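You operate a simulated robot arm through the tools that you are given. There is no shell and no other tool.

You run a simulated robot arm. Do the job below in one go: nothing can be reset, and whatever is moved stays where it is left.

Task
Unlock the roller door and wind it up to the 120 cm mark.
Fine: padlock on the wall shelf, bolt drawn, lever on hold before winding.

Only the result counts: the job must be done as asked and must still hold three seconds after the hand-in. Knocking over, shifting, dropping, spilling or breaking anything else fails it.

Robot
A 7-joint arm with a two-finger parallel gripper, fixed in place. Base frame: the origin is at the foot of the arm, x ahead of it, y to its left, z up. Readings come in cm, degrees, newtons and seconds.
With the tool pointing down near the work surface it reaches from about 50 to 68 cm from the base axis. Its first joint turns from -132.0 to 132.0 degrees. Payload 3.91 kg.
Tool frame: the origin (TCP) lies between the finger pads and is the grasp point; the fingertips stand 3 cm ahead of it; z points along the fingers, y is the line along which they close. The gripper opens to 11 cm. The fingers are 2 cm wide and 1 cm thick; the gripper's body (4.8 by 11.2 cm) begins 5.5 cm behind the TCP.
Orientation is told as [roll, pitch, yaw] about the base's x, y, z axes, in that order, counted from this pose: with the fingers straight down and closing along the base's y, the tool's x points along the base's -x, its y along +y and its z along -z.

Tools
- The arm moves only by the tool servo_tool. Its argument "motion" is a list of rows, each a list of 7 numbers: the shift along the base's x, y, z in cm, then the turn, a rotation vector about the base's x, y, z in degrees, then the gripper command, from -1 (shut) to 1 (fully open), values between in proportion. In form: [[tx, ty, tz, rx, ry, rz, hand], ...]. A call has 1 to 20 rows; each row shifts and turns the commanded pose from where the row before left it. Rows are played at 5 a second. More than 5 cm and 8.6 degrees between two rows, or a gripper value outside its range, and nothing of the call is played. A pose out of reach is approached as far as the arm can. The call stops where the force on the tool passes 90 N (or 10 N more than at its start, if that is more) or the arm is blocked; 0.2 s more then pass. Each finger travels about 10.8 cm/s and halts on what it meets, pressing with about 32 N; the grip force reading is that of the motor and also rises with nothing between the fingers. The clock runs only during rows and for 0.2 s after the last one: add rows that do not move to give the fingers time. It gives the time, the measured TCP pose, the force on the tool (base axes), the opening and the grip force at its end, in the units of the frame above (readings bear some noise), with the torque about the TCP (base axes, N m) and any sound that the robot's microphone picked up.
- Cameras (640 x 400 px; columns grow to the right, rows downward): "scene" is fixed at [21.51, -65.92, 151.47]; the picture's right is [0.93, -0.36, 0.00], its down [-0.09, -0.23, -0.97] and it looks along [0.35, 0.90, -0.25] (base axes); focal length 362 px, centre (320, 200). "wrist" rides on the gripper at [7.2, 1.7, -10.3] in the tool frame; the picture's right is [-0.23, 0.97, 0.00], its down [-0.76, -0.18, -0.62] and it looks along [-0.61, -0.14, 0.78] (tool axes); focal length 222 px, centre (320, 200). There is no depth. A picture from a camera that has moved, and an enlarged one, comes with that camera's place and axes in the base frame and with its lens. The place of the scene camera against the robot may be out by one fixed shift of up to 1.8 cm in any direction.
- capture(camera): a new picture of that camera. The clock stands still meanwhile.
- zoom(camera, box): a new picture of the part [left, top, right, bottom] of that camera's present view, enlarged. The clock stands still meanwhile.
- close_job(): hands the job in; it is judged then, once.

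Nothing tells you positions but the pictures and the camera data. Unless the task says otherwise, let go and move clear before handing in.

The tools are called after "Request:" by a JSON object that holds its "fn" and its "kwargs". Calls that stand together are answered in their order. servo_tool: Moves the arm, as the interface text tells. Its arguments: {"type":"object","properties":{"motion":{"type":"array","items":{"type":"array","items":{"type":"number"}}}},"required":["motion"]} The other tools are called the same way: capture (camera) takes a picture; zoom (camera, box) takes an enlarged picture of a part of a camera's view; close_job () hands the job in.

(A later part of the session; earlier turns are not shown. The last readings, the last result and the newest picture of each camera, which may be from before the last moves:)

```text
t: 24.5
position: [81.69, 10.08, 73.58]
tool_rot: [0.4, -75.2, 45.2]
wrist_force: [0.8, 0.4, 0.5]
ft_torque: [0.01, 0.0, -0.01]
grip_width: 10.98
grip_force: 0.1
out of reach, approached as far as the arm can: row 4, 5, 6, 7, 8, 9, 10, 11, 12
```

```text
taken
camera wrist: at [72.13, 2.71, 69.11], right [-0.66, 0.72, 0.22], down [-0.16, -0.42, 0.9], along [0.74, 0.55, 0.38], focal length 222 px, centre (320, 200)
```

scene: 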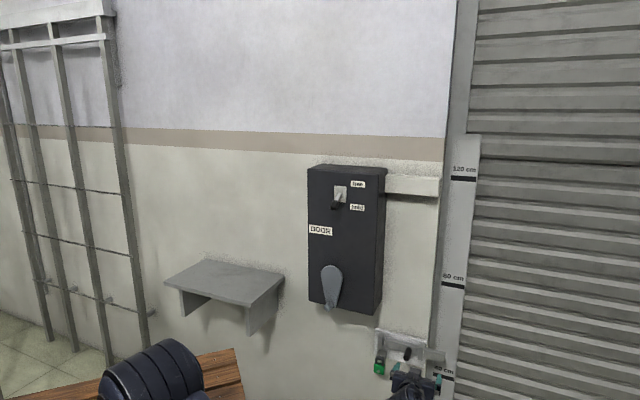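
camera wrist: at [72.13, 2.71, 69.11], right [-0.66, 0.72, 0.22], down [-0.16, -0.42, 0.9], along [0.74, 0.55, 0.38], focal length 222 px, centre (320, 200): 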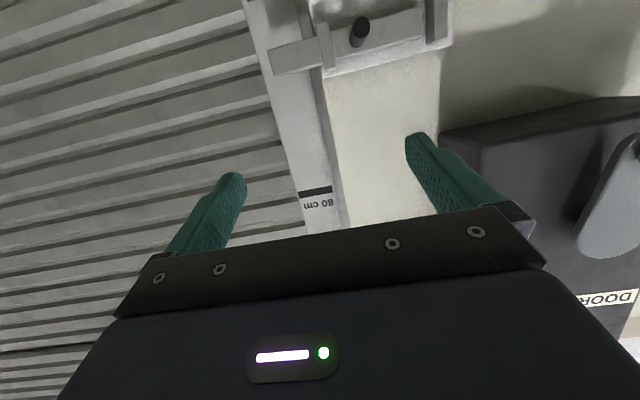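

The limit seems to be a wrist-bend one that eases farther out, so I'll move toward the wall at padlock height instead of staying close in.

Request:
{"fn": "servo_tool", "kwargs": {"motion": [[0.5, 1.5, -3, 0, 0, 0, 1], [0.5, 1.5, -3, 0, 0, 0, 1], [0.5, 1.5, -3, 0, 0, 0, 1], [0, 1.5, -3, 0, 0, 0, 1], [0, 1.5, -3, 0, 0, 0, 1], [-0.6, 2, 0, 0, 0, 0, 1], [-0.6, 2, 0, 0, 0, 0, 1], [-0.6, 2, 0, 0, 0, 0, 1], [-0.6, 2, 0, 0, 0, 0, 1], [-0.6, 2, 0, 0, 0, 0, 1], [-0.6, 2, 0, 0, 0, 0, 1], [-0.6, 2, 0, 0, 0, 0, 1], [0, 0, 0, 0, 0, 0, 1]]}}

Request:
{"fn": "capture", "kwargs": {"camera": "scene"}}

Request:
{"fn": "capture", "kwargs": {"camera": "wrist"}}

```text
t: 27.3
position: [90.61, 19.2, 74.65]
tool_rot: [0.1, -75.3, 45.2]
wrist_force: [-0.1, 0.2, 0.0]
ft_torque: [0.02, 0.02, 0.0]
grip_width: 10.99
grip_force: 0.0
out of reach, approached as far as the arm can: row 1, 2, 3, 4, 5, 6, 7, 8, 9, 10, 11, 12
```

```text
taken
```

scene: 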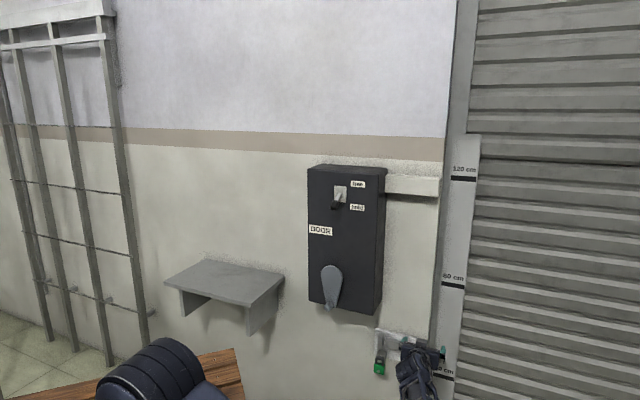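

```text
taken
camera wrist: at [80.98, 11.92, 70.14], right [-0.65, 0.73, 0.22], down [-0.16, -0.42, 0.89], along [0.74, 0.55, 0.39], focal length 222 px, centre (320, 200)
```

wrist: 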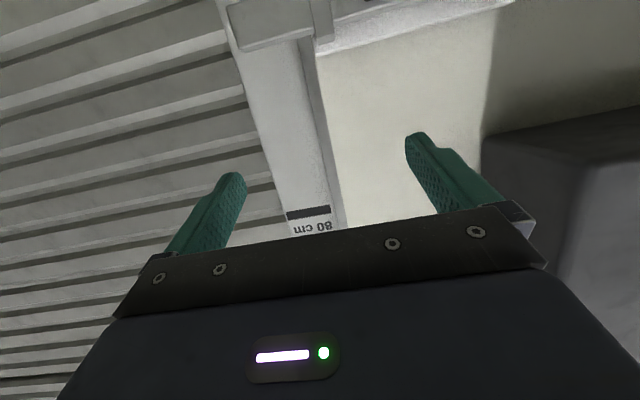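

The present arm posture blocks going lower. I'll rise on the right side, well clear of the box, to swing the elbow up again, then descend with the arm stretched farther out.

Request:
{"fn": "servo_tool", "kwargs": {"motion": [[-1, -1, 2, 0, 0, 0, 1], [-1, -1, 2, 0, 0, 0, 1], [-1, -1, 3, 0, 0, 0, 1], [-1, -1, 3, 0, 0, 0, 1], [0, 0, 4, 0, 0, 0, 1], [0, 0, 4, 0, 0, 0, 1], [0, 0, 4, 0, 0, 0, 1], [0, 0, 4, 0, 0, 0, 1], [0, 0, 4, 0, 0, 0, 1], [0, 0, 4, 0, 0, 0, 1], [0, 0, 4, 0, 0, 0, 1], [0, 0, 4, 0, 0, 0, 1], [0, 0, 4, 0, 0, 0, 1], [0, 0, 4, 0, 0, 0, 1], [0, 0, 4, 0, 0, 0, 1], [0, 0, 0, 0, 0, 0, 1]]}}

Request:
{"fn": "capture", "kwargs": {"camera": "scene"}}

Request:
{"fn": "capture", "kwargs": {"camera": "wrist"}}

```text
t: 30.7
position: [86.44, 15.14, 128.41]
tool_rot: [-0.4, -75.9, 45.1]
wrist_force: [-0.4, -0.3, 0.0]
ft_torque: [0.0, 0.02, 0.02]
grip_width: 11.01
grip_force: 0.1
```

```text
taken
```

scene: 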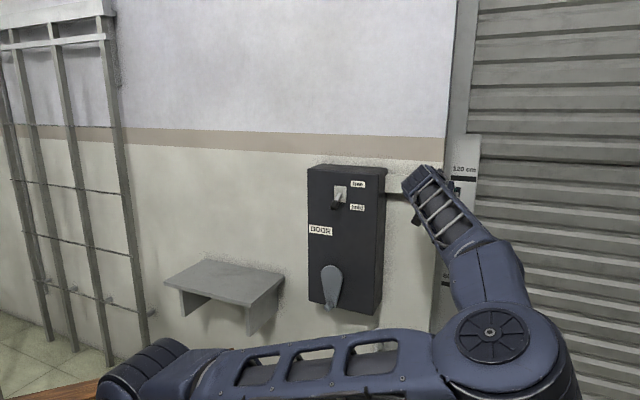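

```text
taken
camera wrist: at [76.83, 7.99, 123.89], right [-0.65, 0.73, 0.22], down [-0.17, -0.42, 0.89], along [0.74, 0.54, 0.4], focal length 222 px, centre (320, 200)
```

wrist: 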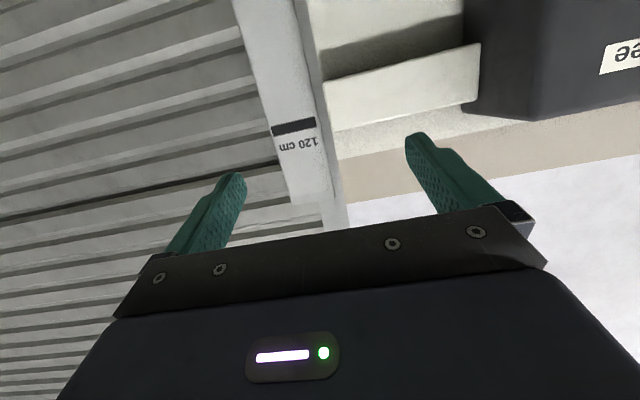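

The elbow is low now. I'll pull back in and up (where it rose before), then point the tool down and descend that way, which should keep the elbow up.

Request:
{"fn": "servo_tool", "kwargs": {"motion": [[-3.4, 0.3, 1, -1.1, 1.1, 0, 1], [-3.4, 0.3, 1, -1.1, 1.1, 0, 1], [-3.4, 0.3, 1, -1.1, 1.1, 0, 1], [-3.4, 0.3, 1, -1.1, 1.1, 0, 1], [-3.4, 0.3, 1, -1.1, 1.1, 0, 1], [-3.4, 0.6, 1, -1.1, 1.1, 0, 1], [-3.4, 0.6, 1, -1.1, 1.1, 0, 1], [-3.4, 1, 1, -1.1, 1.1, 0, 1], [-3.4, 1, 1, -1.1, 1.1, 0, 1], [-3.4, 1, 1, -1.1, 1.1, 0, 1], [1, 2, 1, -3, 3, 0, 1], [1, 2, 1, -3, 3, 0, 1], [1, 1, 1, -5, 5, 0, 1], [0, 1, 1, -5, 5, 0, 1], [0, 0, 0, -5, 5, 0, 1], [0, 0, 0, -5, 5, 0, 1], [0, 0, 0, -5, 5, 0, 1], [0, 0, 0, 0, 0, 0, 1]]}}

Request:
{"fn": "capture", "kwargs": {"camera": "scene"}}

```text
t: 34.5
position: [55.54, 26.83, 142.56]
tool_rot: [-0.3, -16.3, 45.1]
wrist_force: [0.2, 0.1, 0.1]
ft_torque: [0.02, -0.02, 0.01]
grip_width: 11.02
grip_force: 0.1
```

```text
taken
```

scene: 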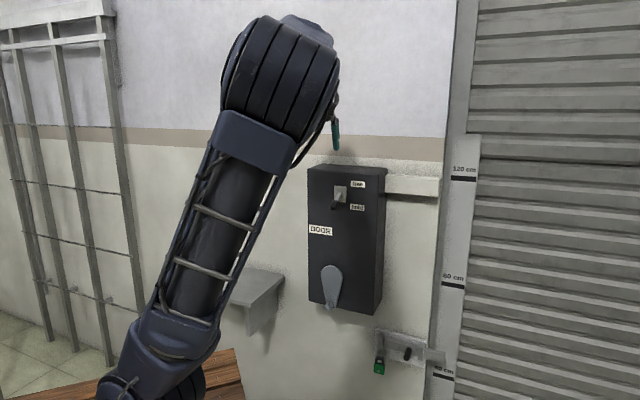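

The elbow is up but leaning forward. I'll level the tool to straight down and check the posture.

Request:
{"fn": "servo_tool", "kwargs": {"motion": [[0, 0, 0, -4, 4, 0, 1], [0, 0, 0, -4, 4, 0, 1], [0, 0, 0, -3.5, 3.5, 0, 1], [1, 0, 1, 0, 0, 0, 1], [1, 0, 1, 0, 0, 0, 1], [1, 0, 1, 0, 0, 0, 1], [0, 0, 0, 0, 0, 0, 1]]}}

Request:
{"fn": "capture", "kwargs": {"camera": "scene"}}

Request:
{"fn": "capture", "kwargs": {"camera": "wrist"}}

```text
t: 36.1
position: [58.54, 26.93, 145.55]
tool_rot: [-0.4, -0.1, 45.1]
wrist_force: [0.9, -0.6, -0.9]
ft_torque: [0.03, 0.01, -0.03]
grip_width: 11.01
grip_force: 0.1
```

```text
taken
```

scene: 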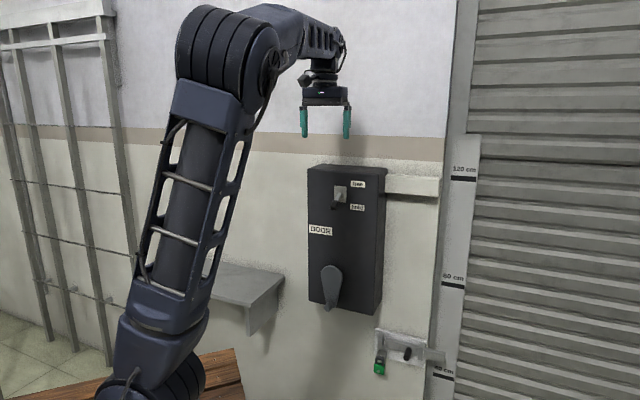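

```text
taken
camera wrist: at [52.1, 22.89, 155.78], right [-0.53, 0.85, 0.0], down [0.66, 0.41, 0.63], along [0.53, 0.33, -0.78], focal length 222 px, centre (320, 200)
```

wrist: 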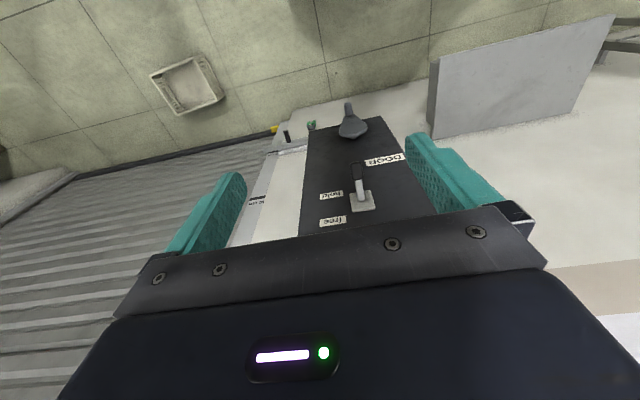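

The elbow is now properly up. I'll descend with the tool pointing down at radius ~65 and check part way.

Request:
{"fn": "servo_tool", "kwargs": {"motion": [[0.1, 0, -4, 0, 0, 0, 1], [0.1, 0, -4, 0, 0, 0, 1], [0.1, 0, -4, 0, 0, 0, 1], [0.1, 0, -4, 0, 0, 0, 1], [0.1, 0, -4, 0, 0, 0, 1], [0.1, 0, -4, 0, 0, 0, 1], [0.1, 0, -4, 0, 0, 0, 1], [0.1, 0, -4, 0, 0, 0, 1], [0.1, 0, -4, 0, 0, 0, 1], [0.1, 0, -4, 0, 0, 0, 1]]}}

Request:
{"fn": "capture", "kwargs": {"camera": "scene"}}

Request:
{"fn": "capture", "kwargs": {"camera": "wrist"}}

```text
t: 38.3
position: [59.45, 26.91, 105.58]
tool_rot: [-0.2, -0.4, 45.2]
wrist_force: [0.1, 0.3, 0.5]
ft_torque: [-0.02, 0.0, -0.02]
grip_width: 11.02
grip_force: 0.1
```

```text
taken
```

scene: 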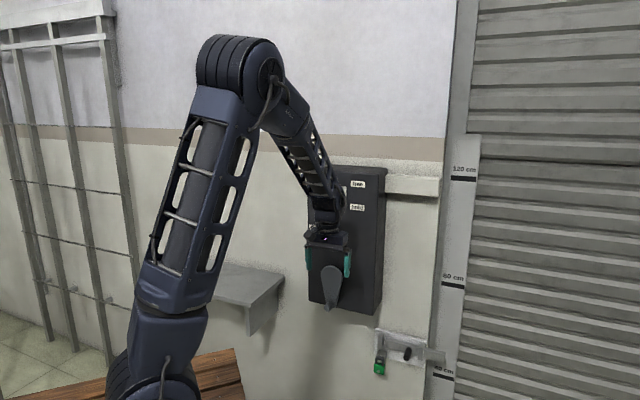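

```text
taken
camera wrist: at [53.1, 22.96, 115.78], right [-0.53, 0.85, 0.0], down [0.66, 0.41, 0.63], along [0.53, 0.33, -0.78], focal length 222 px, centre (320, 200)
```

wrist: 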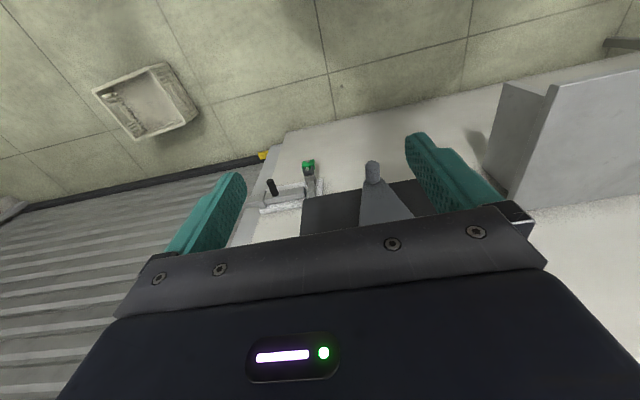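

Elbow-up holds. I'll continue down and shift right, in front of the padlock.

Request:
{"fn": "servo_tool", "kwargs": {"motion": [[0.6, -0.6, -3.8, 0, 0, 0, 1], [0.6, -0.6, -3.8, 0, 0, 0, 1], [0.6, -0.6, -3.8, 0, 0, 0, 1], [0.6, -0.6, -3.8, 0, 0, 0, 1], [0.6, -0.6, -3.8, 0, 0, 0, 1], [0.6, -0.6, -3.8, 0, 0, 0, 1], [0.6, -0.6, -3.8, 0, 0, 0, 1], [0.6, -0.6, -3.8, 0, 0, 0, 1], [0.6, -0.6, -3.8, 0, 0, 0, 1], [0.6, -0.6, -3.8, 0, 0, 0, 1]]}}

Request:
{"fn": "servo_tool", "kwargs": {"motion": [[1, 1, 0, 4.5, -4.5, 0, 1], [1, 1, 0, 4.5, -4.5, 0, 1], [1, 1, 0, 4.5, -4.5, 0, 1], [1, 1, 0, 4.5, -4.5, 0, 1], [1, 1, 0, 4.5, -4.5, 0, 1], [1, 1, 0, 4.5, -4.5, 0, 1]]}}

Request:
{"fn": "capture", "kwargs": {"camera": "scene"}}

Request:
{"fn": "capture", "kwargs": {"camera": "wrist"}}

```text
t: 40.5
position: [65.47, 20.92, 67.63]
tool_rot: [-0.3, -0.3, 45.1]
wrist_force: [0.1, 0.2, 0.7]
ft_torque: [0.01, -0.01, -0.02]
grip_width: 11.0
grip_force: 0.0
```

```text
t: 41.9
position: [71.57, 26.91, 67.58]
tool_rot: [-0.3, -38.5, 45.1]
wrist_force: [-0.7, -0.5, -0.3]
ft_torque: [0.03, -0.04, 0.03]
grip_width: 11.01
grip_force: 0.0
```

```text
taken
```

scene: 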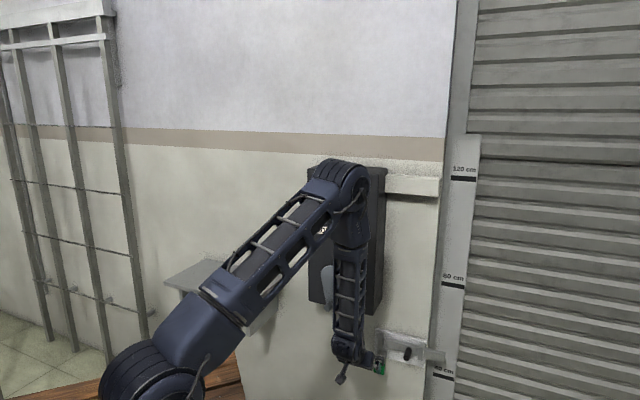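

```text
taken
camera wrist: at [61.67, 19.51, 71.12], right [-0.56, 0.82, 0.14], down [0.27, 0.02, 0.96], along [0.78, 0.58, -0.23], focal length 222 px, centre (320, 200)
```

wrist: 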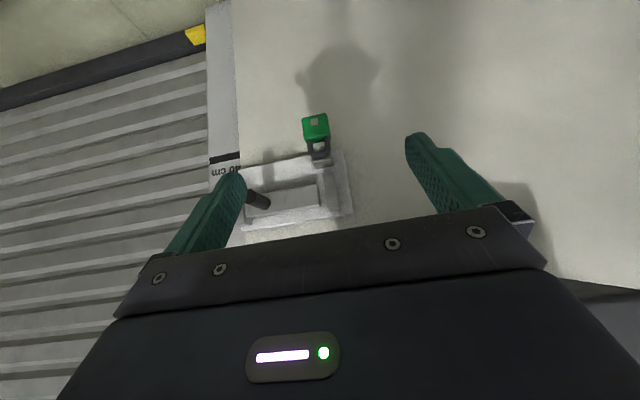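

Now the posture is good and the padlock is in view. Zooming in to locate it exactly.

Request:
{"fn": "zoom", "kwargs": {"camera": "wrist", "box": [280, 90, 360, 190]}}

Request:
{"fn": "zoom", "kwargs": {"camera": "scene", "box": [320, 320, 448, 400]}}

```text
4.00 times, centred on (320, 140) of wrist
camera zoom: at [61.67, 19.51, 71.12], right [-0.56, 0.82, 0.14], down [0.27, 0.02, 0.96], along [0.78, 0.58, -0.23], focal length 888 px, centre (320, 440)
```

zoom: 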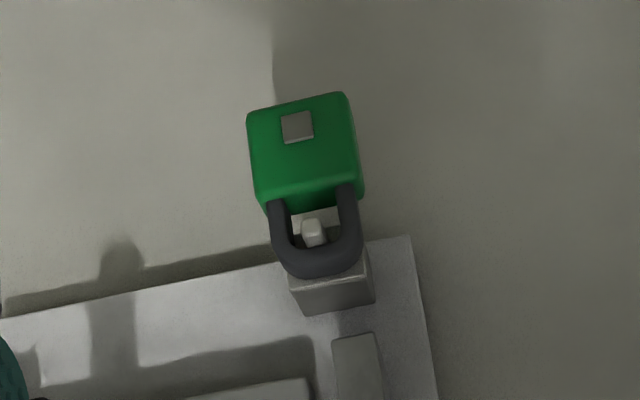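

```text
5.00 times, centred on (384, 360) of scene
camera zoom: at [21.51, -65.92, 151.47], right [0.93, -0.36, 0.0], down [-0.09, -0.23, -0.97], along [0.35, 0.9, -0.25], focal length 1812 px, centre (0, -600)
```

zoom: 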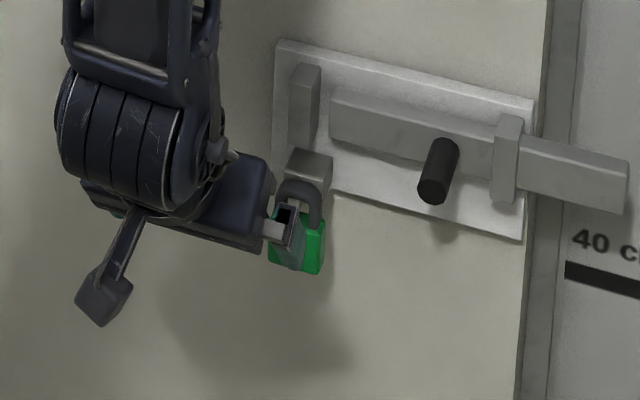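

Padlock front centre refined to ≈[85.3, 38.3, 52.7]. I'll move to about 8 cm before it, tool 30° below horizontal, fingers opened to 7 cm.

Request:
{"fn": "servo_tool", "kwargs": {"motion": [[1.79, 1.34, -2, 2.8, -2.8, 0, 0.3], [1.79, 1.34, -2, 2.8, -2.8, 0, 0.3], [1.79, 1.34, -2, 2.8, -2.8, 0, 0.3], [1.79, 1.34, -2, 2.8, -2.8, 0, 0.3], [1.79, 1.34, -2, 2.8, -2.8, 0, 0.3], [0, 0, 0, 0, 0, 0, 0.3]]}}

Request:
{"fn": "capture", "kwargs": {"camera": "wrist"}}

Request:
{"fn": "capture", "kwargs": {"camera": "scene"}}

```text
t: 43.3
position: [80.43, 33.68, 57.61]
tool_rot: [-0.4, -58.3, 45.0]
wrist_force: [-0.1, 0.5, -0.2]
ft_torque: [0.04, -0.01, -0.02]
grip_width: 7.16
grip_force: 0.0
```

```text
taken
camera wrist: at [70.3, 25.87, 56.8], right [-0.6, 0.78, 0.19], down [0.03, -0.22, 0.98], along [0.8, 0.59, 0.11], focal length 222 px, centre (320, 200)
```

wrist: 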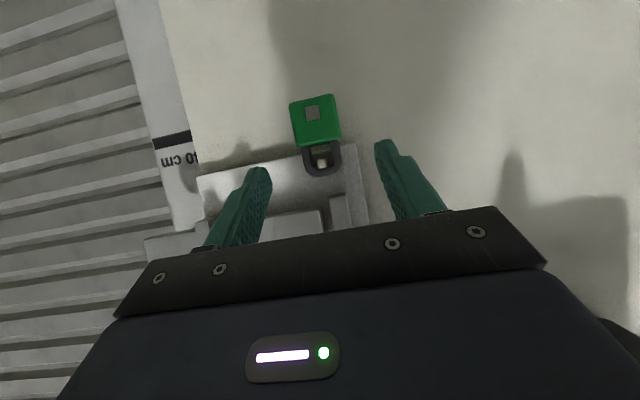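

```text
taken
```

scene: 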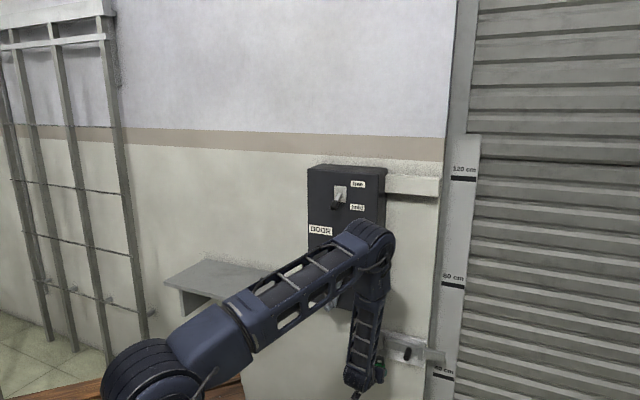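

Everything agrees on the padlock position. I'll slide in along the tool axis to straddle the padlock body.

Request:
{"fn": "servo_tool", "kwargs": {"motion": [[1.04, 0.97, -0.88, 0, 0, 0, 0.3], [1.04, 0.97, -0.88, 0, 0, 0, 0.3], [1.04, 0.97, -0.88, 0, 0, 0, 0.3], [1.04, 0.97, -0.88, 0, 0, 0, 0.3], [1.04, 0.97, -0.88, 0, 0, 0, 0.3], [0, 0, 0, 0, 0, 0, 0.3]]}}

Request:
{"fn": "capture", "kwargs": {"camera": "wrist"}}

Request:
{"fn": "zoom", "kwargs": {"camera": "wrist", "box": [240, 90, 400, 190]}}

Request:
{"fn": "zoom", "kwargs": {"camera": "scene", "box": [320, 320, 448, 400]}}

```text
t: 44.7
position: [85.64, 38.45, 53.15]
tool_rot: [-0.3, -58.2, 45.2]
wrist_force: [-0.6, -0.7, -0.2]
ft_torque: [0.01, 0.0, -0.04]
grip_width: 7.13
grip_force: 0.0
```

```text
taken
camera wrist: at [75.52, 30.69, 52.35], right [-0.6, 0.78, 0.19], down [0.03, -0.21, 0.98], along [0.8, 0.59, 0.1], focal length 222 px, centre (320, 200)
```

wrist: 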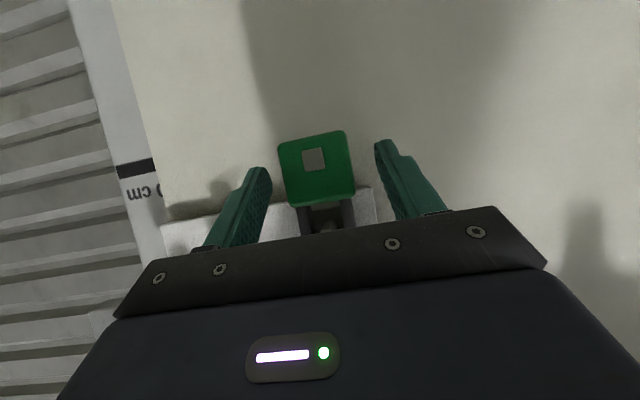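

```text
4.00 times, centred on (320, 140) of wrist
camera zoom: at [75.52, 30.69, 52.35], right [-0.6, 0.78, 0.19], down [0.03, -0.21, 0.98], along [0.8, 0.59, 0.1], focal length 888 px, centre (320, 440)
```

zoom: 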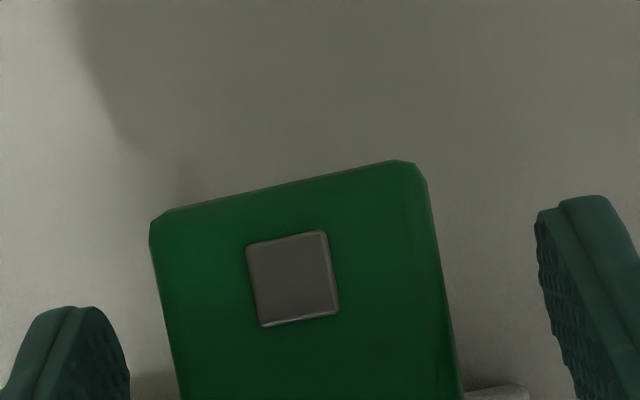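

```text
5.00 times, centred on (384, 360) of scene
camera zoom: at [21.51, -65.92, 151.47], right [0.93, -0.36, 0.0], down [-0.09, -0.23, -0.97], along [0.35, 0.9, -0.25], focal length 1812 px, centre (0, -600)
```

zoom: 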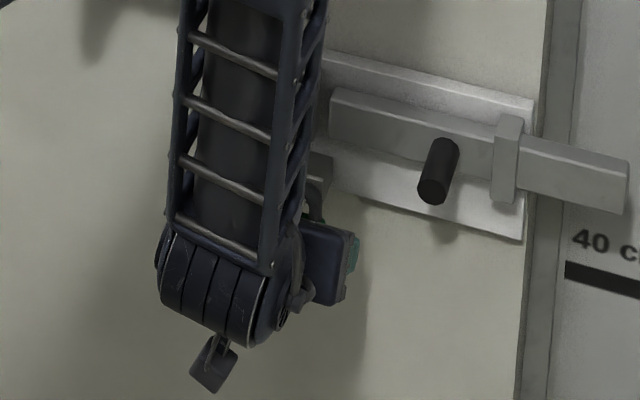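

The padlock body is centred between the fingers. Closing on it now.

Request:
{"fn": "servo_tool", "kwargs": {"motion": [[0, 0, 0, 0, 0, 0, -0.2], [0, 0, 0, 0, 0, 0, -0.5], [0, 0, 0, 0, 0, 0, -1], [0, 0, 0, 0, 0, 0, -1]]}}

Request:
{"fn": "capture", "kwargs": {"camera": "wrist"}}

```text
t: 45.7
position: [85.67, 38.46, 53.27]
tool_rot: [-0.4, -58.2, 45.1]
wrist_force: [2.1, -1.2, 0.5]
ft_torque: [-0.01, -0.04, 0.0]
grip_width: 4.16
grip_force: 32.0
```

```text
taken
camera wrist: at [75.53, 30.65, 52.36], right [-0.6, 0.78, 0.19], down [0.03, -0.21, 0.98], along [0.8, 0.59, 0.1], focal length 222 px, centre (320, 200)
```

wrist: 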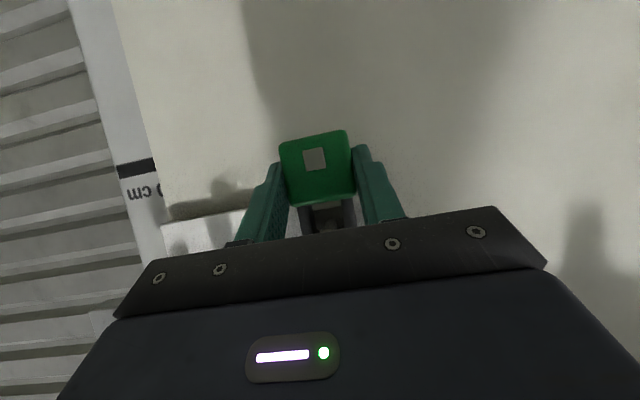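

Gripped at 4.16 cm. I'll lift slightly and ease it out along the wall normal, watching the force.

Request:
{"fn": "servo_tool", "kwargs": {"motion": [[0, 0, 0.2, 0, 0, 0, -1], [0, 0, 0.2, 0, 0, 0, -1], [-0.35, -0.35, 0.05, 0, 0, 0, -1], [-0.35, -0.35, 0, 0, 0, 0, -1]]}}

Request:
{"fn": "zoom", "kwargs": {"camera": "wrist", "box": [240, 130, 400, 230]}}

Request:
{"fn": "zoom", "kwargs": {"camera": "scene", "box": [352, 330, 416, 380]}}

```text
t: 46.7
position: [84.86, 37.77, 53.54]
tool_rot: [-0.3, -58.2, 45.1]
wrist_force: [7.2, 1.2, -4.4]
ft_torque: [-0.01, -0.15, -0.09]
grip_width: 4.15
grip_force: 32.5
```

```text
4.00 times, centred on (320, 180) of wrist
camera zoom: at [74.8, 30.02, 52.83], right [-0.6, 0.78, 0.19], down [0.03, -0.21, 0.98], along [0.8, 0.59, 0.1], focal length 888 px, centre (320, 280)
```

zoom: 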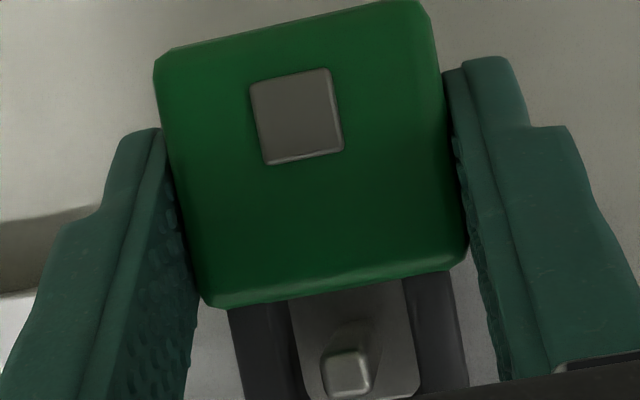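

```text
8.00 times, centred on (384, 355) of scene
camera zoom: at [21.51, -65.92, 151.47], right [0.93, -0.36, 0.0], down [-0.09, -0.23, -0.97], along [0.35, 0.9, -0.25], focal length 2899 px, centre (-192, -1040)
```

zoom: 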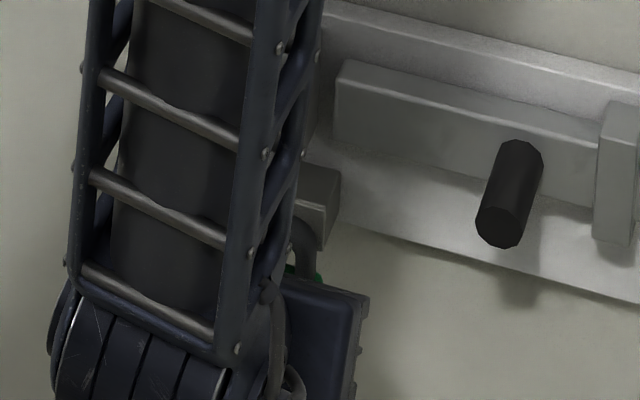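

There's about 6 N resisting the pull, so the peg may slope slightly upward. I'll lift a little more and look again.

Request:
{"fn": "servo_tool", "kwargs": {"motion": [[0, 0, 0.2, 0, 0, 0, -1], [0, 0, 0.1, 0, 0, 0, -1], [0, 0, 0, 0, 0, 0, -1]]}}

Request:
{"fn": "zoom", "kwargs": {"camera": "wrist", "box": [280, 170, 360, 220]}}

```text
t: 47.5
position: [84.93, 37.87, 53.84]
tool_rot: [-0.3, -58.2, 45.1]
wrist_force: [-0.5, -2.2, -5.5]
ft_torque: [-0.11, 0.08, -0.01]
grip_width: 4.16
grip_force: 32.4
```

```text
8.00 times, centred on (320, 195) of wrist
camera zoom: at [74.77, 30.02, 53.1], right [-0.6, 0.78, 0.19], down [0.03, -0.21, 0.98], along [0.8, 0.59, 0.1], focal length 1777 px, centre (320, 240)
```

zoom: 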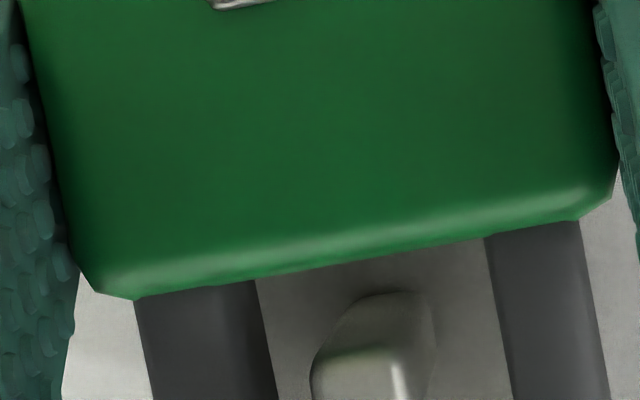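

The resistance is gone and I mainly feel the padlock's weight. Pulling out farther.

Request:
{"fn": "servo_tool", "kwargs": {"motion": [[-0.35, -0.35, 0.05, 0, 0, 0, -1], [-0.35, -0.35, 0.05, 0, 0, 0, -1], [0, 0, 0, 0, 0, 0, -1]]}}

Request:
{"fn": "zoom", "kwargs": {"camera": "wrist", "box": [240, 130, 400, 230]}}

```text
t: 48.3
position: [84.29, 37.15, 53.84]
tool_rot: [-0.3, -58.2, 45.2]
wrist_force: [0.1, -0.7, -0.4]
ft_torque: [0.0, 0.02, -0.01]
grip_width: 4.17
grip_force: 32.3
```

```text
4.00 times, centred on (320, 180) of wrist
camera zoom: at [74.12, 29.3, 53.22], right [-0.6, 0.78, 0.19], down [0.03, -0.21, 0.98], along [0.8, 0.59, 0.1], focal length 888 px, centre (320, 280)
```

zoom: 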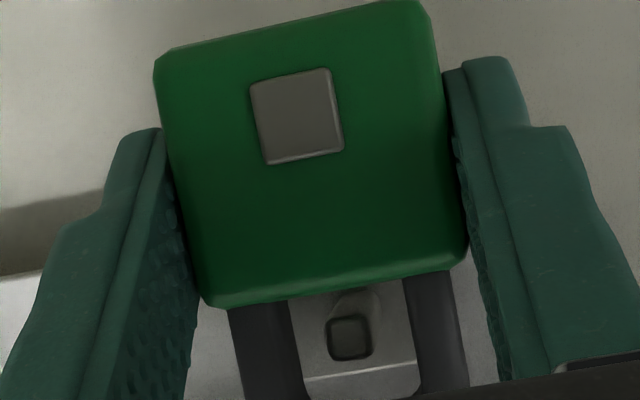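

Coming out freely. Continuing to pull it off and away from the peg.

Request:
{"fn": "servo_tool", "kwargs": {"motion": [[-0.5, -0.5, 0, 0, 0, 0, -1], [-0.5, -0.5, 0, 0, 0, 0, -1], [-0.5, -0.5, 0, 0, 0, 0, -1], [-0.5, -0.5, 0, 0, 0, 0, -1], [-0.5, -0.5, 0, 0, 0, 0, -1], [-0.5, -0.5, 0, 0, 0, 0, -1]]}}

Request:
{"fn": "capture", "kwargs": {"camera": "wrist"}}

Request:
{"fn": "capture", "kwargs": {"camera": "scene"}}

```text
t: 49.7
position: [81.23, 33.99, 53.98]
tool_rot: [-0.4, -58.1, 45.2]
wrist_force: [-0.4, 0.1, -1.7]
ft_torque: [0.0, 0.02, 0.03]
grip_width: 4.15
grip_force: 32.3
```

```text
taken
camera wrist: at [71.12, 26.29, 53.19], right [-0.6, 0.78, 0.19], down [0.03, -0.21, 0.98], along [0.8, 0.59, 0.1], focal length 222 px, centre (320, 200)
```

wrist: 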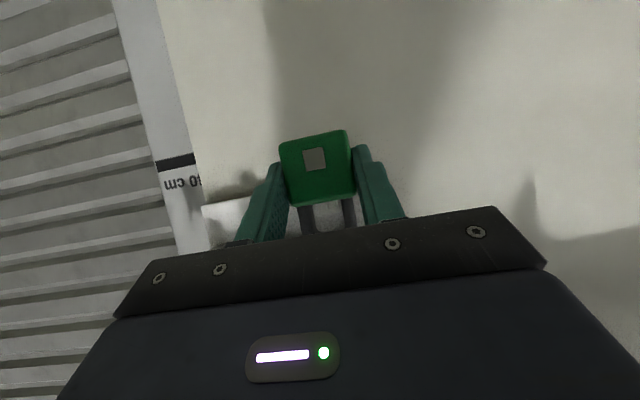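

```text
taken
```

scene: 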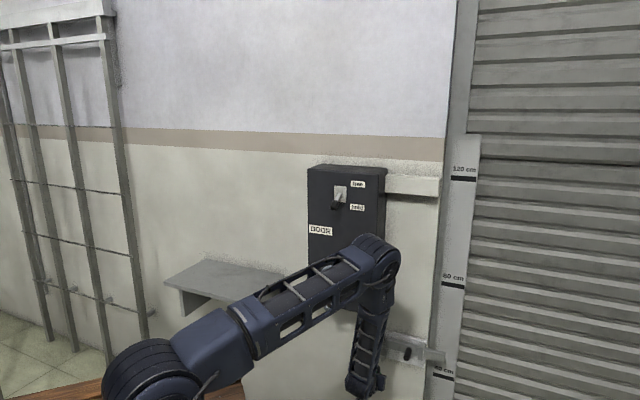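

Padlock is off the peg. The shelf top measures s −54…−11 along the wall, 69…94 cm out, at z≈80. I'll back off and raise the padlock above shelf height.

Request:
{"fn": "servo_tool", "kwargs": {"motion": [[-1.5, -1.5, 3, 0, 0, 0, -1], [-1.5, -1.5, 3, 0, 0, 0, -1], [-1.5, -1.5, 3, 0, 0, 0, -1], [-1.2, -1.2, 3, 0, 0, 0, -1], [-0.8, -0.8, 3.5, 0, 0, 0, -1], [-0.8, -0.8, 3.5, 0, 0, 0, -1], [-0.8, -0.8, 3.5, 0, 0, 0, -1], [-0.8, -0.8, 3.5, 0, 0, 0, -1], [-0.8, -0.8, 3.5, 0, 0, 0, -1], [-0.8, -0.8, 3.5, 0, 0, 0, -1], [-0.8, -0.8, 3.5, 0, 0, 0, -1], [-0.8, -0.8, 3.5, 0, 0, 0, -1]]}}

Request:
{"fn": "capture", "kwargs": {"camera": "scene"}}

Request:
{"fn": "capture", "kwargs": {"camera": "wrist"}}

```text
t: 52.3
position: [69.33, 21.87, 94.06]
tool_rot: [-0.3, -58.3, 45.2]
wrist_force: [1.6, 0.7, -0.6]
ft_torque: [-0.01, -0.03, 0.01]
grip_width: 4.16
grip_force: 32.0
```

```text
taken
```

scene: 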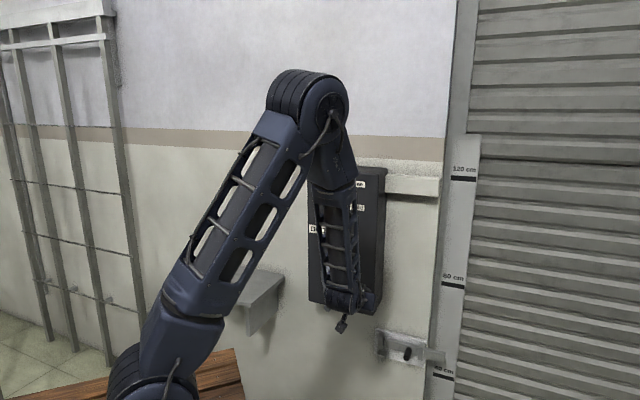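

```text
taken
camera wrist: at [59.11, 14.18, 93.26], right [-0.6, 0.78, 0.19], down [0.03, -0.21, 0.98], along [0.8, 0.59, 0.1], focal length 222 px, centre (320, 200)
```

wrist: 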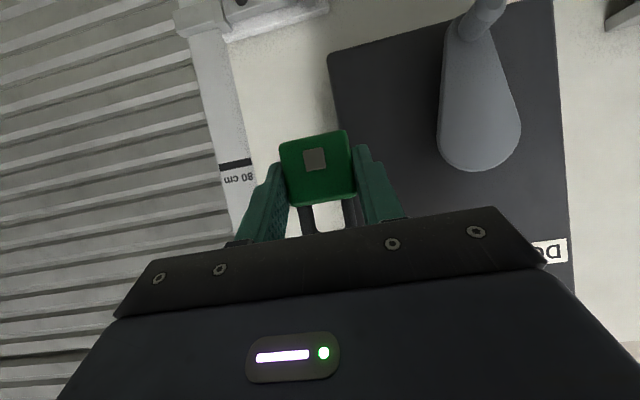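

Elbow stays up. Moving left along the wall at constant distance, toward the shelf.

Request:
{"fn": "servo_tool", "kwargs": {"motion": [[-3, 3, 0, 0, 0, 0, -1], [-3, 3, 0, 0, 0, 0, -1], [-3, 3, 0, 0, 0, 0, -1], [-3, 3, 0, 0, 0, 0, -1], [-3, 3, 0, 0, 0, 0, -1], [-3, 3, 0, 0, 0, 0, -1], [-3, 3, 0, 0, 0, 0, -1], [-3, 3, 0, 0, 0, 0, -1], [-3, 3, 0, 0, 0, 0, -1], [-3, 3, 0, 0, 0, 0, -1], [-3, 3, 0, 0, 0, 0, -1], [-3, 3, 0, 0, 0, 0, -1], [0, 0, 0, 0, 0, 0, -1]]}}

Request:
{"fn": "capture", "kwargs": {"camera": "scene"}}

Request:
{"fn": "capture", "kwargs": {"camera": "wrist"}}

```text
t: 55.1
position: [33.06, 57.97, 94.04]
tool_rot: [-0.2, -58.2, 45.1]
wrist_force: [0.6, 0.4, -1.5]
ft_torque: [0.0, 0.02, 0.01]
grip_width: 4.15
grip_force: 31.5
```

```text
taken
```

scene: 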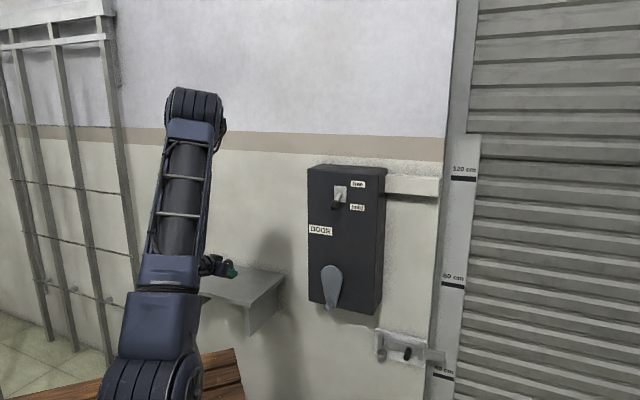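

```text
taken
camera wrist: at [22.95, 50.17, 93.17], right [-0.6, 0.78, 0.19], down [0.03, -0.21, 0.98], along [0.8, 0.59, 0.1], focal length 222 px, centre (320, 200)
```

wrist: 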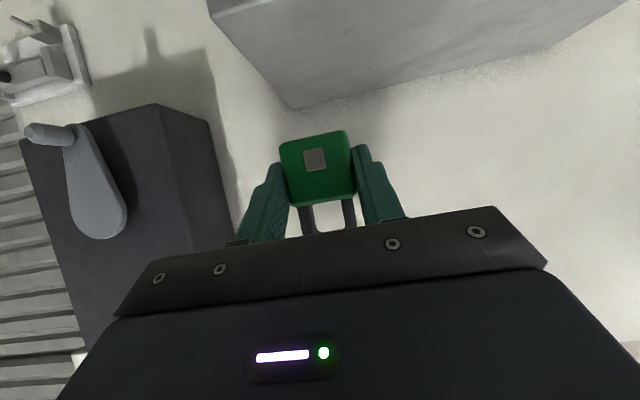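

The shelf corner checks out at z≈79.5. Moving the padlock over the front right part of the shelf and lowering part way.

Request:
{"fn": "servo_tool", "kwargs": {"motion": [[1.45, 2.3, 0, 0, 0, 0, -1], [1.45, 2.3, -1, 0, 0, 0, -1], [1.45, 2.3, -2, 0, 0, 0, -1], [1.45, 2.3, -2, 0, 0, 0, -1], [0, 0, -2, 0, 0, 0, -1], [0, 0, -2, 0, 0, 0, -1], [0, 0, 0, 0, 0, 0, -1]]}}

Request:
{"fn": "zoom", "kwargs": {"camera": "scene", "box": [170, 230, 298, 310]}}

Request:
{"fn": "capture", "kwargs": {"camera": "wrist"}}

```text
t: 56.7
position: [39.0, 67.21, 84.98]
tool_rot: [-0.3, -58.2, 45.0]
wrist_force: [0.1, 0.1, -1.4]
ft_torque: [-0.05, 0.03, 0.0]
grip_width: 4.13
grip_force: 32.1
```

```text
5.00 times, centred on (234, 270) of scene
camera zoom: at [21.51, -65.92, 151.47], right [0.93, -0.36, 0.0], down [-0.09, -0.23, -0.97], along [0.35, 0.9, -0.25], focal length 1812 px, centre (750, -150)
```

zoom: 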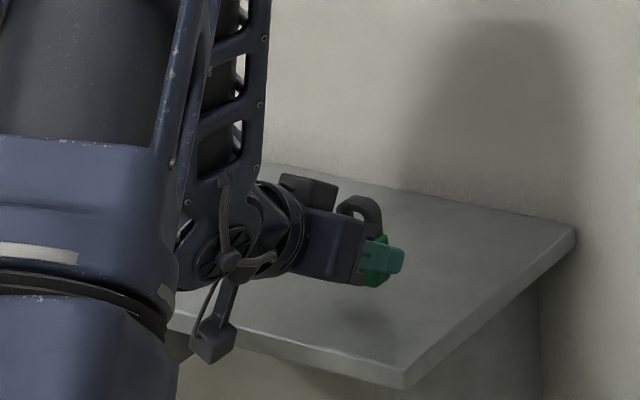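

```text
taken
camera wrist: at [28.79, 59.41, 84.19], right [-0.6, 0.78, 0.19], down [0.03, -0.21, 0.98], along [0.8, 0.59, 0.1], focal length 222 px, centre (320, 200)
```

wrist: 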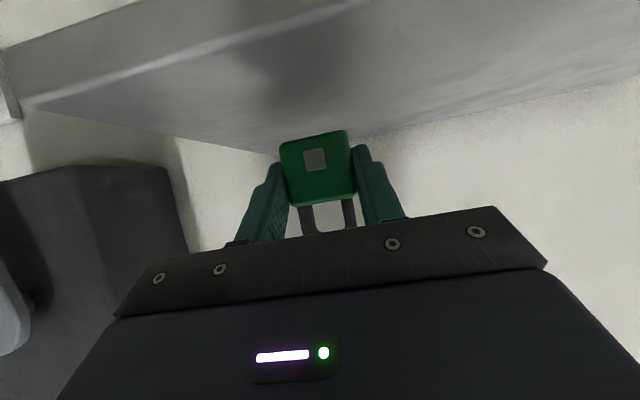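

The padlock hovers above the shelf. Lowering in small steps until it touches.

Request:
{"fn": "servo_tool", "kwargs": {"motion": [[0, 0, -0.4, 0, 0, 0, -1], [0, 0, -0.4, 0, 0, 0, -1], [0, 0, -0.3, 0, 0, 0, -1], [0, 0, -0.3, 0, 0, 0, -1], [0, 0, -0.2, 0, 0, 0, -1], [0, 0, -0.2, 0, 0, 0, -1], [0, 0, 0, 0, 0, 0, -1]]}}

Request:
{"fn": "zoom", "kwargs": {"camera": "scene", "box": [202, 245, 282, 295]}}

Request:
{"fn": "zoom", "kwargs": {"camera": "wrist", "box": [200, 60, 440, 210]}}

```text
t: 58.3
position: [38.98, 67.1, 83.19]
tool_rot: [-0.3, -58.1, 45.1]
wrist_force: [0.8, 0.7, -0.7]
ft_torque: [-0.07, 0.04, 0.0]
grip_width: 4.18
grip_force: 32.3
```

```text
8.00 times, centred on (242, 270) of scene
camera zoom: at [21.51, -65.92, 151.47], right [0.93, -0.36, 0.0], down [-0.09, -0.23, -0.97], along [0.35, 0.9, -0.25], focal length 2899 px, centre (944, -360)
```

zoom: 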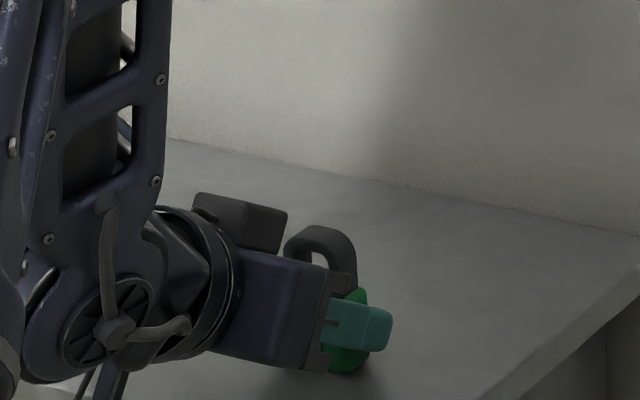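

```text
2.67 times, centred on (320, 135) of wrist
camera zoom: at [28.78, 59.38, 82.42], right [-0.6, 0.78, 0.19], down [0.03, -0.21, 0.98], along [0.8, 0.59, 0.1], focal length 592 px, centre (320, 373)
```

zoom: 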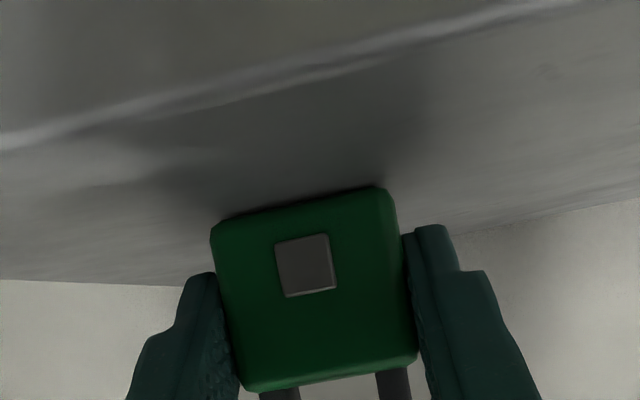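

Very close to the shelf surface now but no contact force yet. Continuing in finer steps.

Request:
{"fn": "servo_tool", "kwargs": {"motion": [[0, 0, -0.15, 0, 0, 0, -1], [0, 0, -0.15, 0, 0, 0, -1], [0, 0, -0.15, 0, 0, 0, -1], [0, 0, 0, 0, 0, 0, -1]]}}

Request:
{"fn": "zoom", "kwargs": {"camera": "wrist", "box": [260, 110, 380, 185]}}

```text
t: 59.3
position: [38.86, 67.27, 82.96]
tool_rot: [-0.3, -58.4, 45.0]
wrist_force: [3.0, 1.5, 29.9]
ft_torque: [0.33, -0.22, 0.06]
grip_width: 4.18
grip_force: 32.2
```

```text
5.33 times, centred on (320, 148) of wrist
camera zoom: at [28.81, 59.47, 82.12], right [-0.6, 0.78, 0.19], down [0.03, -0.22, 0.98], along [0.8, 0.59, 0.11], focal length 1185 px, centre (320, 480)
```

zoom: 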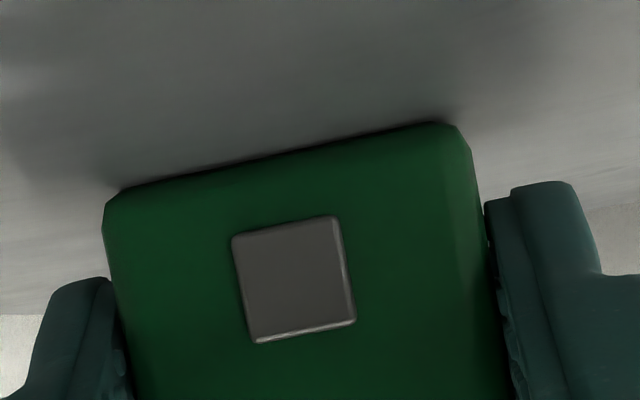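

Contact at 30 N. I'll relax slightly and release.

Request:
{"fn": "servo_tool", "kwargs": {"motion": [[0, 0, 0.15, 0, 0, 0, -1], [0, 0, 0, 0, 0, 0, -0.15], [0, 0, 0, 0, 0, 0, 0.0], [0, 0, 0, 0, 0, 0, 0.2], [0, 0, 0, 0, 0, 0, 0.3], [0, 0, 0, 0, 0, 0, 0.3]]}}

Request:
{"fn": "capture", "kwargs": {"camera": "wrist"}}

Request:
{"fn": "zoom", "kwargs": {"camera": "scene", "box": [202, 245, 282, 295]}}

```text
t: 60.7
position: [38.87, 67.19, 82.75]
tool_rot: [-0.4, -58.2, 45.0]
wrist_force: [0.3, 0.1, 0.0]
ft_torque: [-0.02, 0.02, 0.0]
grip_width: 7.16
grip_force: 0.1
```

```text
taken
camera wrist: at [28.77, 59.42, 82.12], right [-0.6, 0.78, 0.19], down [0.03, -0.21, 0.98], along [0.8, 0.59, 0.1], focal length 222 px, centre (320, 200)
```

wrist: 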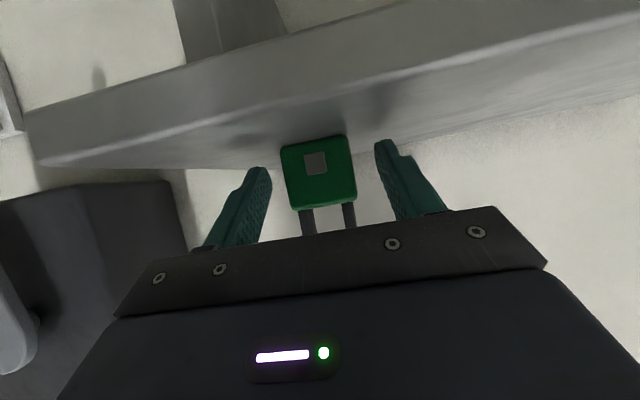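

```text
8.00 times, centred on (242, 270) of scene
camera zoom: at [21.51, -65.92, 151.47], right [0.93, -0.36, 0.0], down [-0.09, -0.23, -0.97], along [0.35, 0.9, -0.25], focal length 2899 px, centre (944, -360)
```

zoom: 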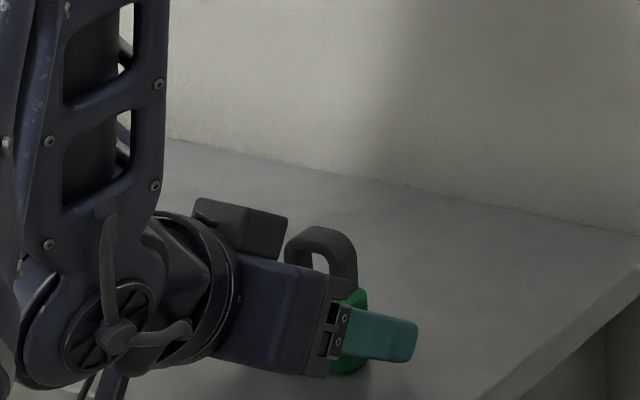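

The padlock stands on the shelf on its own. Retracting along the tool axis.

Request:
{"fn": "servo_tool", "kwargs": {"motion": [[-0.6, -0.6, 0.5, 0, 0, 0, 0.3], [-0.6, -0.6, 0.5, 0, 0, 0, 0.3], [-1, -1, 0.8, 0, 0, 0, 0.3], [-1, -1, 0.8, 0, 0, 0, 0.3], [-1.5, -1.5, 1.5, 0, 0, 0, 0.3], [-1.5, -1.5, 2, 0, 0, 0, 0.3], [-1, -1, 3, 0, 0, 0, 0.3], [0, 0, 3, 0, 0, 0, 0.3], [0, 0, 0, 0, 0, 0, 0.3]]}}

Request:
{"fn": "capture", "kwargs": {"camera": "wrist"}}

Request:
{"fn": "capture", "kwargs": {"camera": "scene"}}

```text
t: 62.7
position: [31.68, 60.08, 94.86]
tool_rot: [-0.3, -58.2, 45.1]
wrist_force: [-0.5, -0.3, 0.1]
ft_torque: [0.03, 0.0, -0.03]
grip_width: 7.15
grip_force: 0.1
```

```text
taken
camera wrist: at [21.54, 52.21, 94.22], right [-0.6, 0.78, 0.19], down [0.03, -0.21, 0.98], along [0.8, 0.59, 0.1], focal length 222 px, centre (320, 200)
```

wrist: 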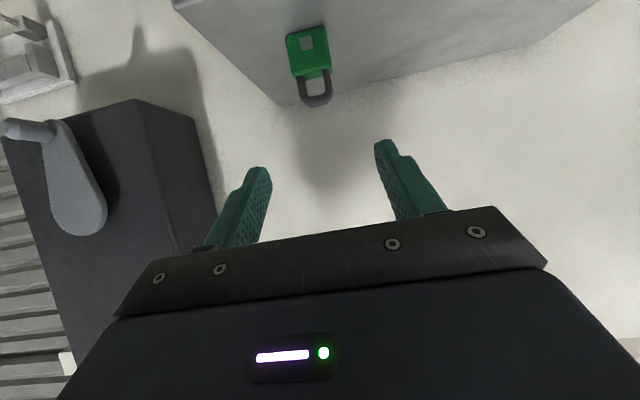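

```text
taken
```

scene: 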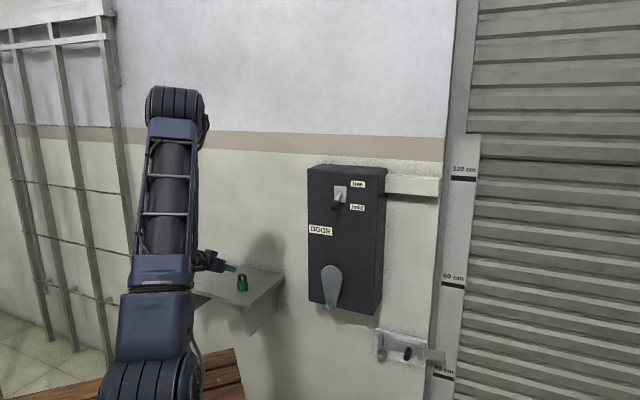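

The padlock stands safely on the shelf. Now back along the same path to the right for the bolt, whose knob tip I place at ≈[91.6, 29.4, 61.8].

Request:
{"fn": "servo_tool", "kwargs": {"motion": [[3, -3, 0, 0, 0, 0, 0.3], [3, -3, 0, 0, 0, 0, 0.3], [3, -3, 0, 0, 0, 0, 0.3], [3, -3, 0, 0, 0, 0, 0.3], [3, -3, 0, 0, 0, 0, 0.3], [3, -3, 0, 0, 0, 0, 0.3], [3, -3, 0, 0, 0, 0, 0.3], [3, -3, 0, 0, 0, 0, 0.3], [3, -3, 0, 0, 0, 0, 0.3], [3, -3, 0, 0, 0, 0, 0.3], [3, -3, 0, 0, 0, 0, 0.3], [3, -3, 0, 0, 0, 0, 0.3], [3, -3, 0, 0, 0, 0, 0.3], [3, -3, 0, 0, 0, 0, 0.3], [0, 0, 0, 0, 0, 0, 0.3]]}}

Request:
{"fn": "servo_tool", "kwargs": {"motion": [[1.57, 0.64, -3.7, 0, 0, 0, 0.3], [1.57, 0.64, -3.7, 0, 0, 0, 0.3], [1.57, 0.64, -3.7, 0, 0, 0, 0.3], [1.57, 0.64, -3.7, 0, 0, 0, 0.3], [1.57, 0.64, -3.7, 0, 0, 0, 0.3], [1.57, 0.64, -3.7, 0, 0, 0, 0.3], [1.57, 0.64, -3.2, 0, 0, 0, 0.3], [0, 0, 0, 0, 0, 0, 0.3]]}}

Request:
{"fn": "capture", "kwargs": {"camera": "scene"}}

Request:
{"fn": "capture", "kwargs": {"camera": "wrist"}}

```text
t: 65.9
position: [73.86, 17.94, 95.05]
tool_rot: [-0.3, -58.1, 45.1]
wrist_force: [-0.1, 0.6, 0.1]
ft_torque: [0.0, 0.02, -0.01]
grip_width: 7.17
grip_force: 0.0
```

```text
t: 67.7
position: [84.66, 22.57, 69.84]
tool_rot: [-0.4, -58.2, 45.0]
wrist_force: [0.3, -0.1, -0.5]
ft_torque: [-0.02, -0.01, 0.01]
grip_width: 7.17
grip_force: 0.1
```

```text
taken
```

scene: 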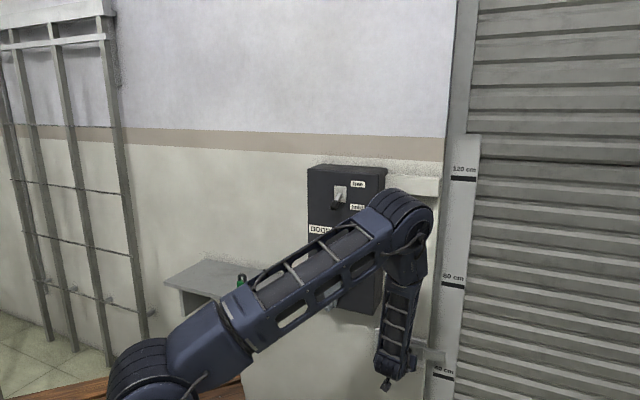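

```text
taken
camera wrist: at [74.54, 14.75, 68.89], right [-0.6, 0.78, 0.19], down [0.03, -0.21, 0.98], along [0.8, 0.59, 0.1], focal length 222 px, centre (320, 200)
```

wrist: 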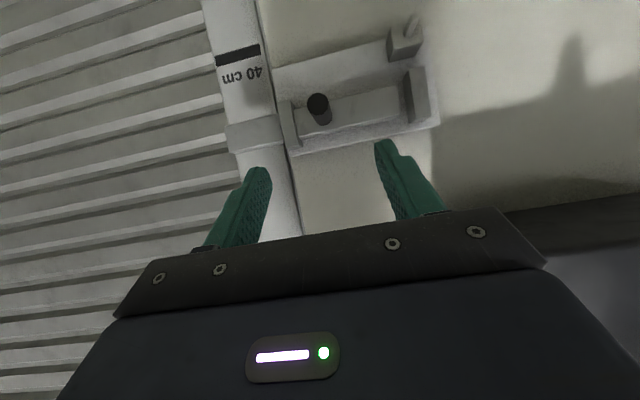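

The knob ray agrees with my estimate. Zooming on the bolt for its travel.

Request:
{"fn": "zoom", "kwargs": {"camera": "wrist", "box": [220, 20, 460, 170]}}

```text
2.67 times, centred on (340, 95) of wrist
camera zoom: at [74.54, 14.75, 68.89], right [-0.6, 0.78, 0.19], down [0.03, -0.21, 0.98], along [0.8, 0.59, 0.1], focal length 592 px, centre (267, 480)
```

zoom: 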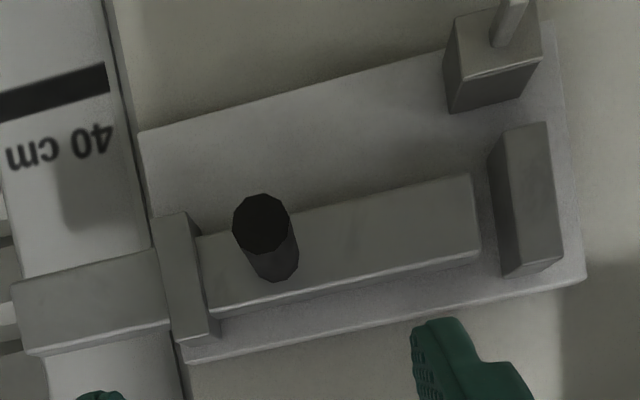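

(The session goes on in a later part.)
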